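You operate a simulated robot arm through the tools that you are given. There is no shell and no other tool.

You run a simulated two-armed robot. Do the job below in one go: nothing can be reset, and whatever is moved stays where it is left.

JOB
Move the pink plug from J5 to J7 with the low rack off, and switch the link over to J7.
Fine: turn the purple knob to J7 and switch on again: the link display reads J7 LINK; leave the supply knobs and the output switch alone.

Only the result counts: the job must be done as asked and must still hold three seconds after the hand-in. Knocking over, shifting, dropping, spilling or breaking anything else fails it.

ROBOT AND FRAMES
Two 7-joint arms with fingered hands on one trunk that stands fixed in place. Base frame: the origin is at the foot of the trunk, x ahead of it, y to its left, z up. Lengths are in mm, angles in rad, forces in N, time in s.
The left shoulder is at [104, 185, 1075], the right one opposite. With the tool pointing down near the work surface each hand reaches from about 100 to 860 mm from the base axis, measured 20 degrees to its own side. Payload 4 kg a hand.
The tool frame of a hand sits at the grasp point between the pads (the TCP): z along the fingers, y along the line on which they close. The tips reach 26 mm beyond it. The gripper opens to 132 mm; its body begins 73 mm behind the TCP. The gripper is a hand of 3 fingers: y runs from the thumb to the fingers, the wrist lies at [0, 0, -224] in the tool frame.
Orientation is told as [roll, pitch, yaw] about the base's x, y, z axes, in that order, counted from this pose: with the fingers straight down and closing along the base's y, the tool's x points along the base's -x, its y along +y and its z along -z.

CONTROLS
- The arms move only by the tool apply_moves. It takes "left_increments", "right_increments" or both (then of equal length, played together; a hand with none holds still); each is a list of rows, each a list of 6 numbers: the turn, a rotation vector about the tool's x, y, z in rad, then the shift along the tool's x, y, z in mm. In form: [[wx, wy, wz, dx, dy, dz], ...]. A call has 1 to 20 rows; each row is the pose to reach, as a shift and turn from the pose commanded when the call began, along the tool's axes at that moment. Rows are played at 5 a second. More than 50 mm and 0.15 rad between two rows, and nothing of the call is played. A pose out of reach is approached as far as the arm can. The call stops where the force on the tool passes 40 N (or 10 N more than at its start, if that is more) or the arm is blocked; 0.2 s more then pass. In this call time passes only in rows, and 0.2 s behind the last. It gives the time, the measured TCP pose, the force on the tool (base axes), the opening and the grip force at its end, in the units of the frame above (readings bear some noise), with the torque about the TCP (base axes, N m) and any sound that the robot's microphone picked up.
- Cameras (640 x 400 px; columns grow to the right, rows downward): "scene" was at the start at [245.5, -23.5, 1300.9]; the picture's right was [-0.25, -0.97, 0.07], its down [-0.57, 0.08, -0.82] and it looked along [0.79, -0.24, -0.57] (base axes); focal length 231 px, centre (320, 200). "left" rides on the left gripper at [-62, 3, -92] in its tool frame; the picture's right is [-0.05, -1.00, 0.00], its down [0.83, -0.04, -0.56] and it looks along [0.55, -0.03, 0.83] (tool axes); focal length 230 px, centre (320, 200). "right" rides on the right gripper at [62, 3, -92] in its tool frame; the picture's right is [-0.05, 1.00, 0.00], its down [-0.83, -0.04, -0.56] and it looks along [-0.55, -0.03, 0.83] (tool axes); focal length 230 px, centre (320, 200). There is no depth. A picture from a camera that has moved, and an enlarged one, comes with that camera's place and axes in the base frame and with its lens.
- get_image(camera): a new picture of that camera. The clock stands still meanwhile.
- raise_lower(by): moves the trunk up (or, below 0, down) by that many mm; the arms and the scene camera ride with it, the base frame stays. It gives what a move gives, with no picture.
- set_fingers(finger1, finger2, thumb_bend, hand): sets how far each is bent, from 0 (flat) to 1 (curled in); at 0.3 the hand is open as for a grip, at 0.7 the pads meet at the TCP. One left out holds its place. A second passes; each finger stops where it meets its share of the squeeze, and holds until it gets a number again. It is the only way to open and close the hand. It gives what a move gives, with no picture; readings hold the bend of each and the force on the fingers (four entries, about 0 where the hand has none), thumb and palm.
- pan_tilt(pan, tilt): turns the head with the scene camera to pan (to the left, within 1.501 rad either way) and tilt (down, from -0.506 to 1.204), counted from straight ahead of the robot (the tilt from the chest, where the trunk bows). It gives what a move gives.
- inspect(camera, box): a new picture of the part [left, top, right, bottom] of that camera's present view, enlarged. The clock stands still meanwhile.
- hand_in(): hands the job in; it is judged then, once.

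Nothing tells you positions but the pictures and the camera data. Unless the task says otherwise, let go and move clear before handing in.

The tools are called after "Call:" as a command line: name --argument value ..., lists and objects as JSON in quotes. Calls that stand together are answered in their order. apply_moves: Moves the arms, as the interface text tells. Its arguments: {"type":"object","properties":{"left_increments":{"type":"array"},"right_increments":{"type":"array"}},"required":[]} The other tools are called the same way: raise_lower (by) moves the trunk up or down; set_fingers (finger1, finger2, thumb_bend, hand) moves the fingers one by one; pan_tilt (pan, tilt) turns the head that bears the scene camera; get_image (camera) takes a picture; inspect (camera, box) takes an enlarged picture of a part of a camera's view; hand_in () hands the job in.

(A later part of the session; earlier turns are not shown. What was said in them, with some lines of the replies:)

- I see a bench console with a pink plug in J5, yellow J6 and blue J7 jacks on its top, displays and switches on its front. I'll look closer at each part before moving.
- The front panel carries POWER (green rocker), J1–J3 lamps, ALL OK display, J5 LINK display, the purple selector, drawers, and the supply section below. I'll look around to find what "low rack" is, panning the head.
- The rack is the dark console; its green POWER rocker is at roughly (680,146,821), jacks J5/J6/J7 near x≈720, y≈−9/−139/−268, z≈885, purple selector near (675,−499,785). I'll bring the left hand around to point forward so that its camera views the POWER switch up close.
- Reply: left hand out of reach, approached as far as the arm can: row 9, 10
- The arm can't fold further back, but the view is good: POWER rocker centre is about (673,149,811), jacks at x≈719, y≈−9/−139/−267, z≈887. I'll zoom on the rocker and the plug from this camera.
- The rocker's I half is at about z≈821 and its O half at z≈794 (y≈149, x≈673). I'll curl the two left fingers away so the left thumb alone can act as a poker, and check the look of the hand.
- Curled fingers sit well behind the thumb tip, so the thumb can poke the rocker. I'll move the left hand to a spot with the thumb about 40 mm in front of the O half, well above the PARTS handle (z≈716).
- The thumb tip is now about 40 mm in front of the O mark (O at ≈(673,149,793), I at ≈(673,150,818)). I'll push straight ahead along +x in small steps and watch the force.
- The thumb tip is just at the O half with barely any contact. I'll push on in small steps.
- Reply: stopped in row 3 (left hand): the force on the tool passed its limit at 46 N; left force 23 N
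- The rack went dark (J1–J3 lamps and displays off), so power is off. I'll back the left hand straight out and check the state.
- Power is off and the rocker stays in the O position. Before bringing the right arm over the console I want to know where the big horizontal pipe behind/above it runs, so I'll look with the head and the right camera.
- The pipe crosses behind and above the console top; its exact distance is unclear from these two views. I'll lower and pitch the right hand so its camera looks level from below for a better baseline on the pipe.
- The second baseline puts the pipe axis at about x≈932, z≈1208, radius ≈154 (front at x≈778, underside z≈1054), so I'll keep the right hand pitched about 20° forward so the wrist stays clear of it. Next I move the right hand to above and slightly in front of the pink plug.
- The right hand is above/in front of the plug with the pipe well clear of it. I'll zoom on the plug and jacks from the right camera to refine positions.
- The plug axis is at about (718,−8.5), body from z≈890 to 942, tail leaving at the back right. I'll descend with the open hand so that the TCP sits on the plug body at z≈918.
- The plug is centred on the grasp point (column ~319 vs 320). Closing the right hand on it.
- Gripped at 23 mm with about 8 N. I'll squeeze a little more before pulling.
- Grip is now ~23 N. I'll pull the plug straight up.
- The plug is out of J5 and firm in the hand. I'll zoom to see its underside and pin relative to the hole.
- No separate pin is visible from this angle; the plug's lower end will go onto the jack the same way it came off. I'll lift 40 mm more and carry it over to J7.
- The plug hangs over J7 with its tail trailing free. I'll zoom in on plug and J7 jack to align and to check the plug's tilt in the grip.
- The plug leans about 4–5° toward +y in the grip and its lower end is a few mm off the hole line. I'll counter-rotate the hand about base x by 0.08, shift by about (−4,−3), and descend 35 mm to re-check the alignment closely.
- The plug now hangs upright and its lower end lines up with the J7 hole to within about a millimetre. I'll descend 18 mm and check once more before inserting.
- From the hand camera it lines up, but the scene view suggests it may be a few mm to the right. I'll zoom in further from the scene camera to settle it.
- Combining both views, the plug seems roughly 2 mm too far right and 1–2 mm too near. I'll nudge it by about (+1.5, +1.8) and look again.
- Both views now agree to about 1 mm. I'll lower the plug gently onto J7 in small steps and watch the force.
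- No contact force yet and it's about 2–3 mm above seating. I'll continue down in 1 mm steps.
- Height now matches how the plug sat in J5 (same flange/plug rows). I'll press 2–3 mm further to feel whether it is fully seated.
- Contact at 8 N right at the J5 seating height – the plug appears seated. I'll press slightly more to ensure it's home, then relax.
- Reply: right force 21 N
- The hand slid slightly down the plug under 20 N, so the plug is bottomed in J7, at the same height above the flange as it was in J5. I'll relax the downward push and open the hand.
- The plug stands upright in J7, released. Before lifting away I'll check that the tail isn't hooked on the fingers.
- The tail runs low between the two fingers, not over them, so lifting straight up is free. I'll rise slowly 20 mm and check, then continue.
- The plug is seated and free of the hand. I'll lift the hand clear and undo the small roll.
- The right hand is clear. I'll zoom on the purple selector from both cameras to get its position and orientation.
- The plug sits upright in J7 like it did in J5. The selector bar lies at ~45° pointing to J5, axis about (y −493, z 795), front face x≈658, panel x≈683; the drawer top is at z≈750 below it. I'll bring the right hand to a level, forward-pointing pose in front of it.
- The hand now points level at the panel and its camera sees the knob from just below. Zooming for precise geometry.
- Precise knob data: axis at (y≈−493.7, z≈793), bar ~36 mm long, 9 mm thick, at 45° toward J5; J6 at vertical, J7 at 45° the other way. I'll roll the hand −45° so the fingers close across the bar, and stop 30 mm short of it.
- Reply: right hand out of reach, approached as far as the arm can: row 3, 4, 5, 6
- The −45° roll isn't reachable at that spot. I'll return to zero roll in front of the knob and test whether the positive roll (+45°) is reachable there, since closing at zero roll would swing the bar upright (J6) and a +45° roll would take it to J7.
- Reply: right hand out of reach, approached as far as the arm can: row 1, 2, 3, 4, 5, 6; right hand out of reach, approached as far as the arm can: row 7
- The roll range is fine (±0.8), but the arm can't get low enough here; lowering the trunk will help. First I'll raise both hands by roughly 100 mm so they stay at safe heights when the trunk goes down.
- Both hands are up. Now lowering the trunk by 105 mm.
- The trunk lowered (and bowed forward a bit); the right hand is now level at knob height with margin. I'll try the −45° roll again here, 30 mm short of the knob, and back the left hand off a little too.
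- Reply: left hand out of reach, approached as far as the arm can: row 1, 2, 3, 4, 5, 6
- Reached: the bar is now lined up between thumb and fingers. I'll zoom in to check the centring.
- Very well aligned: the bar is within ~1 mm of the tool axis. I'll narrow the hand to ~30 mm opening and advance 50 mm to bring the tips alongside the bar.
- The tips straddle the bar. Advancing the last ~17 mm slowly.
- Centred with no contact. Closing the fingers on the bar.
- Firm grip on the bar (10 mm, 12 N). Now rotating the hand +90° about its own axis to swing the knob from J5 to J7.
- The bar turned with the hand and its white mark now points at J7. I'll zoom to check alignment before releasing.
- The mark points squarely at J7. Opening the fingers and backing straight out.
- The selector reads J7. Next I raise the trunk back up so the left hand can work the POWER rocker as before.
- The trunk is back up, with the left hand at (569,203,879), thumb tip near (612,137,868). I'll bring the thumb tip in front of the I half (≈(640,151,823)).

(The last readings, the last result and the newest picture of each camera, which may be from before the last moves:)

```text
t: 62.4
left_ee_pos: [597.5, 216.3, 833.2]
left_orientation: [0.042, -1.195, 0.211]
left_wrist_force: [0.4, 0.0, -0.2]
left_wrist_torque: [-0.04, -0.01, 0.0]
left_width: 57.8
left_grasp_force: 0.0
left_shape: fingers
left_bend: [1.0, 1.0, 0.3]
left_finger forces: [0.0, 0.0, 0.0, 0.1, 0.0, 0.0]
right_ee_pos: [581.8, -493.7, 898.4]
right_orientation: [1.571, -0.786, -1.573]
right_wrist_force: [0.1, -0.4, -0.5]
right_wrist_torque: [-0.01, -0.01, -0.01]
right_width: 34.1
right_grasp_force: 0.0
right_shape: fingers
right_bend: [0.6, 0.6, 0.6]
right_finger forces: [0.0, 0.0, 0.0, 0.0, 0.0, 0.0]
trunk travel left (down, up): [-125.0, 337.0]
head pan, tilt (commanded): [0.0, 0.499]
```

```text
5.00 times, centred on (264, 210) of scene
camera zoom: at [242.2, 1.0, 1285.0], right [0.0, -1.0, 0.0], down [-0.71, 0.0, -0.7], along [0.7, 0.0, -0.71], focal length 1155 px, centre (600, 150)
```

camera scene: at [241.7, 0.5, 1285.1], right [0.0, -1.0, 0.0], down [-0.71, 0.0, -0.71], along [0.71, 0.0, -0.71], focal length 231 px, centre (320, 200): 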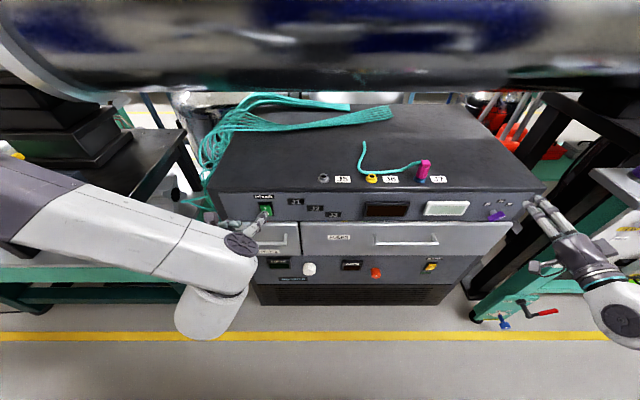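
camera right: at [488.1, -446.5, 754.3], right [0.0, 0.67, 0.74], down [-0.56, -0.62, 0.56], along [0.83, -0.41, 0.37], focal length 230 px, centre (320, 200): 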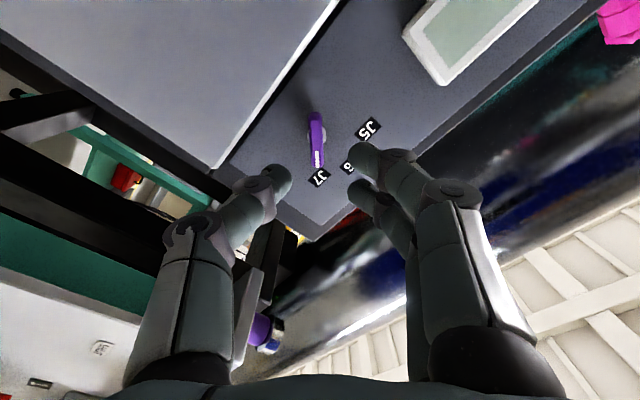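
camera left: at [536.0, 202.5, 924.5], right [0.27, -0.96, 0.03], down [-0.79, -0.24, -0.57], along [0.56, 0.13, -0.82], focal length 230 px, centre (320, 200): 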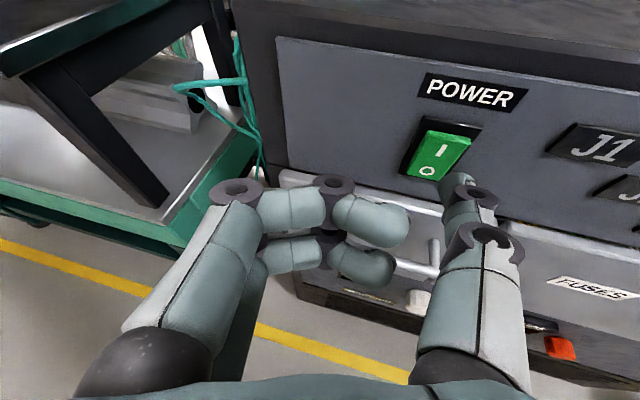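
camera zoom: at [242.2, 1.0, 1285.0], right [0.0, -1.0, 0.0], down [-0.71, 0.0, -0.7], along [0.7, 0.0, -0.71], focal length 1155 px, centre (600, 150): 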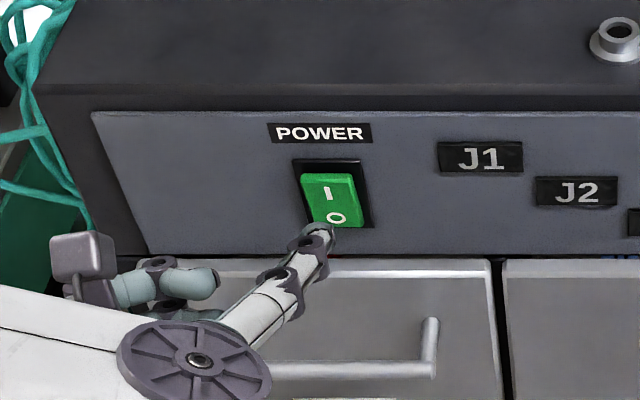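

The thumb tip is lined up with the I half at about (640,150,822). Pushing ahead along +x in small steps.

Call:
apply_moves --left_increments '[[0, 0, 0, -3.7, -0.6, 9.5], [0, 0, 0, -7.3, -3.0, 18.5], [0, 0, 0, -9.1, -4.3, 23.0], [0, 0, 0, -10.2, -5.0, 25.7], [0, 0, 0, -11.3, -5.8, 28.4], [0, 0, 0, -12.4, -6.5, 31.1]]'

Call:
get_image --camera "left"

Call:
inspect --camera "scene" --box '[220, 170, 348, 250]'

```text
t: 63.8
left_ee_pos: [632.1, 219.6, 834.2]
left_orientation: [0.044, -1.195, 0.208]
left_wrist_force: [0.0, 0.1, 0.1]
left_wrist_torque: [0.0, -0.04, -0.04]
left_width: 57.7
left_grasp_force: 0.0
left_shape: fingers
left_bend: [1.0, 1.0, 0.3]
left_finger forces: [0.0, 0.0, 0.0, 0.1, 0.0, 0.0]
right_ee_pos: [582.3, -493.7, 898.3]
right_orientation: [1.571, -0.787, -1.573]
right_wrist_force: [-0.1, -0.4, 0.1]
right_wrist_torque: [-0.01, -0.03, 0.03]
right_width: 34.1
right_grasp_force: 0.1
right_shape: fingers
right_bend: [0.6, 0.6, 0.6]
right_finger forces: [0.0, 0.0, 0.0, 0.0, 0.0, 0.0]
trunk travel left (down, up): [-125.0, 337.0]
head pan, tilt (commanded): [0.0, 0.499]
```

```text
taken
camera left: at [569.6, 204.2, 925.3], right [0.27, -0.96, 0.03], down [-0.79, -0.24, -0.57], along [0.56, 0.13, -0.82], focal length 230 px, centre (320, 200)
```

left: 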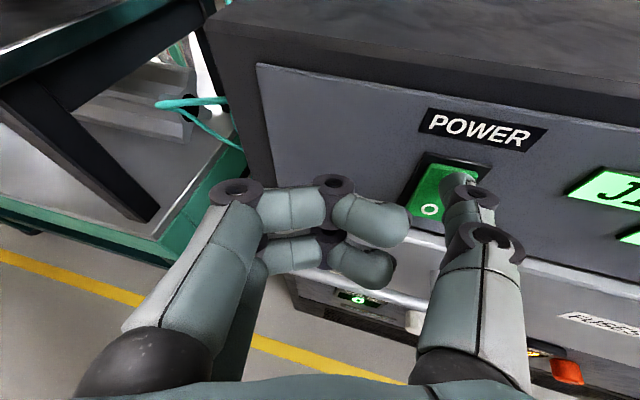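

```text
5.00 times, centred on (284, 210) of scene
camera zoom: at [241.7, 0.6, 1285.1], right [0.0, -1.0, 0.0], down [-0.71, 0.0, -0.71], along [0.71, 0.0, -0.71], focal length 1155 px, centre (500, 150)
```

zoom: 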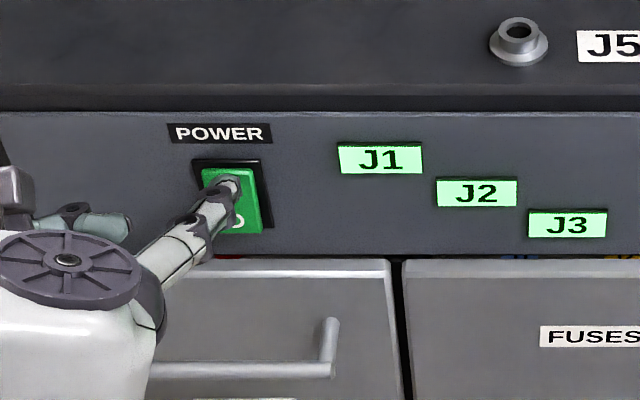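

The rack is on again (J1–J3 lit). Backing the left hand off and reading the displays.

Call:
apply_moves --left_increments '[[0, 0, 0, 1.8, 1.2, -4.5], [0, 0, 0, 7.2, 5, -18], [0, 0, 0, 14.4, 10, -36], [0, 0, 0, 21.5, 15, -54]]'

Call:
get_image --camera "scene"

Call:
inspect --camera "scene" --box '[340, 150, 540, 275]'

Call:
inspect --camera "scene" --box '[220, 170, 420, 295]'

```text
t: 64.8
left_ee_pos: [569.4, 218.5, 833.2]
left_orientation: [0.047, -1.196, 0.21]
left_wrist_force: [0.6, -0.4, -0.3]
left_wrist_torque: [0.01, -0.05, 0.03]
left_width: 57.6
left_grasp_force: 0.2
left_shape: fingers
left_bend: [1.0, 1.0, 0.3]
left_finger forces: [0.1, 0.0, 0.0, 0.1, 0.0, 0.0]
right_ee_pos: [581.8, -493.5, 899.3]
right_orientation: [1.573, -0.785, -1.572]
right_wrist_force: [-0.3, 0.4, 0.0]
right_wrist_torque: [-0.05, 0.01, 0.02]
right_width: 34.4
right_grasp_force: 0.0
right_shape: fingers
right_bend: [0.6, 0.6, 0.6]
right_finger forces: [0.0, 0.0, 0.0, 0.0, 0.0, 0.0]
trunk travel left (down, up): [-125.0, 337.0]
head pan, tilt (commanded): [0.0, 0.499]
```

```text
taken
camera scene: at [241.4, 0.4, 1285.2], right [0.0, -1.0, 0.0], down [-0.71, 0.0, -0.71], along [0.71, 0.0, -0.71], focal length 231 px, centre (320, 200)
```

scene: 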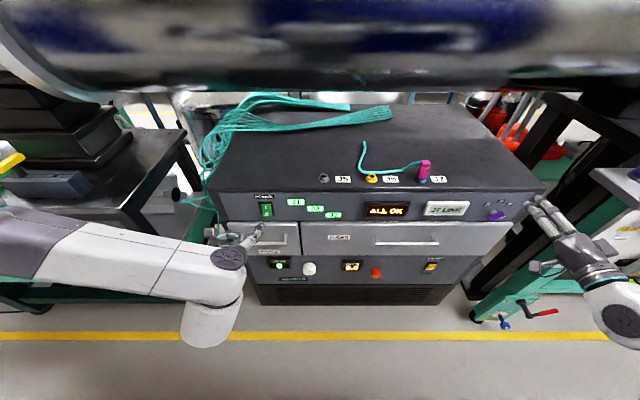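

```text
3.20 times, centred on (440, 212) of scene
camera zoom: at [241.4, 0.4, 1285.2], right [0.0, -1.0, 0.0], down [-0.71, 0.0, -0.71], along [0.71, 0.0, -0.71], focal length 739 px, centre (-64, 160)
```

zoom: 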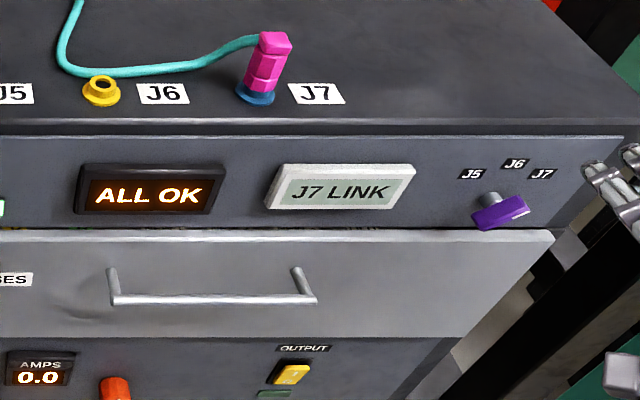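

```text
3.20 times, centred on (320, 232) of scene
camera zoom: at [241.4, 0.4, 1285.2], right [0.0, -1.0, 0.0], down [-0.71, 0.0, -0.71], along [0.71, 0.0, -0.71], focal length 739 px, centre (320, 96)
```

zoom: 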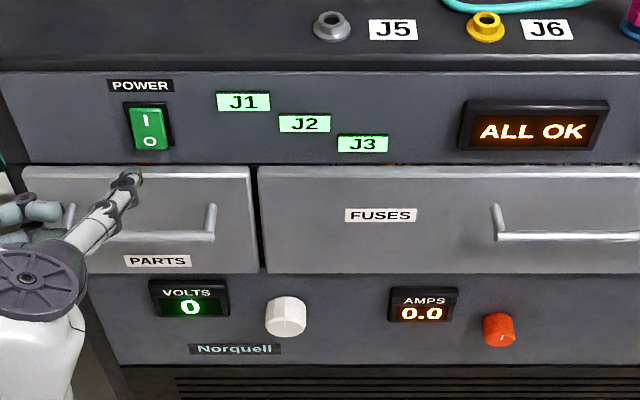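

The display reads J7 LINK with ALL OK, volts/amps and output unchanged. I'll move both hands further clear before handing in.

Call:
apply_moves --left_increments '[[0, 0, 0, -18.6, 0.3, -7.3], [0, 0, 0, -37.2, 0.6, -14.7], [0, 0, 0, -55.8, 1, -22], [0, 0, 0, -74.4, 1.3, -29.3]]' --right_increments '[[0, 0, 0, -14, 14, -7], [0, 0, 0, -28, 28, -14], [0, 0, 0, -42, 42, -21], [0, 0, 0, -56.6, 56.6, -28]]'

Call:
get_image --camera "scene"

Call:
inspect --camera "scene" --box '[340, 140, 540, 265]'

```text
t: 65.8
left_ee_pos: [571.1, 218.7, 914.5]
left_orientation: [0.044, -1.197, 0.21]
left_wrist_force: [0.2, -0.5, 0.0]
left_wrist_torque: [-0.01, 0.04, -0.03]
left_width: 57.7
left_grasp_force: 0.1
left_shape: fingers
left_bend: [1.0, 1.0, 0.3]
left_finger forces: [0.0, 0.1, 0.1, 0.1, 0.1, 0.0]
right_ee_pos: [553.8, -493.3, 978.5]
right_orientation: [1.572, -0.786, -1.575]
right_wrist_force: [-0.3, -0.2, 0.1]
right_wrist_torque: [-0.01, -0.01, -0.01]
right_width: 34.3
right_grasp_force: 0.1
right_shape: fingers
right_bend: [0.6, 0.6, 0.6]
right_finger forces: [0.1, 0.1, 0.0, 0.0, 0.0, 0.1]
trunk travel left (down, up): [-125.0, 337.0]
head pan, tilt (commanded): [0.0, 0.499]
```

```text
taken
camera scene: at [240.7, 1.1, 1285.4], right [0.0, -1.0, 0.0], down [-0.71, 0.0, -0.71], along [0.71, 0.0, -0.71], focal length 231 px, centre (320, 200)
```

scene: 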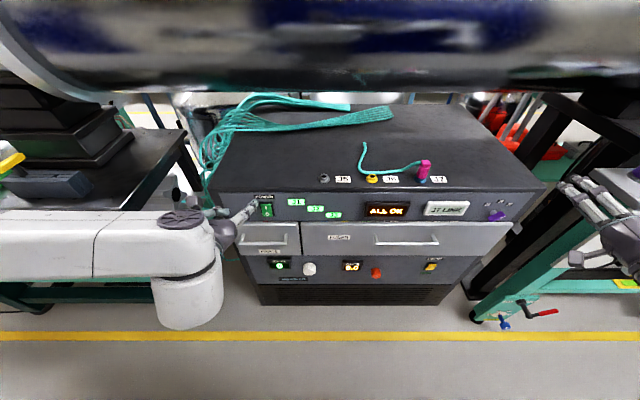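

```text
3.20 times, centred on (440, 202) of scene
camera zoom: at [240.7, 1.1, 1285.4], right [0.0, -1.0, 0.0], down [-0.71, 0.0, -0.71], along [0.71, 0.0, -0.71], focal length 739 px, centre (-64, 192)
```

zoom: 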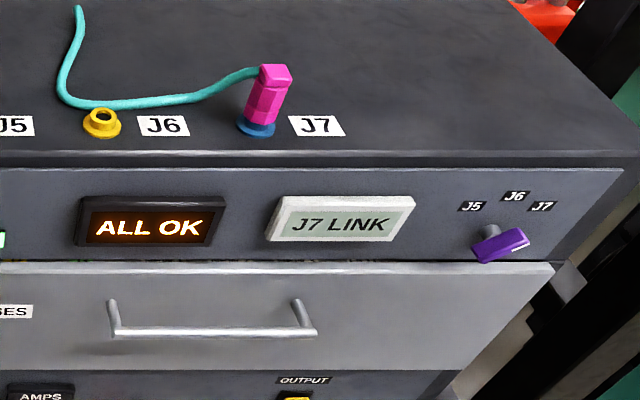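

The pink plug stands in J7, the purple knob points to J7, and the power is on. The displays read "ALL OK" and "J7 LINK", and both hands are clear, so I'm handing in.

Call:
hand_in

```text
The job is handed in.
```

The pink plug is now in J7, and the link display reads "J7 LINK" with "ALL OK" beside it.

I switched the rack off at the POWER rocker before pulling the plug from J5. After seating it in J7, I turned the purple knob to J7 and switched the rack back on. The J1–J3 lamps came back, and volts and amps read 0 as before.

I didn't touch the supply knobs or the output switch. Both hands were clear before I handed in, and nothing else looked moved. The job was accepted, but I got no verdict.
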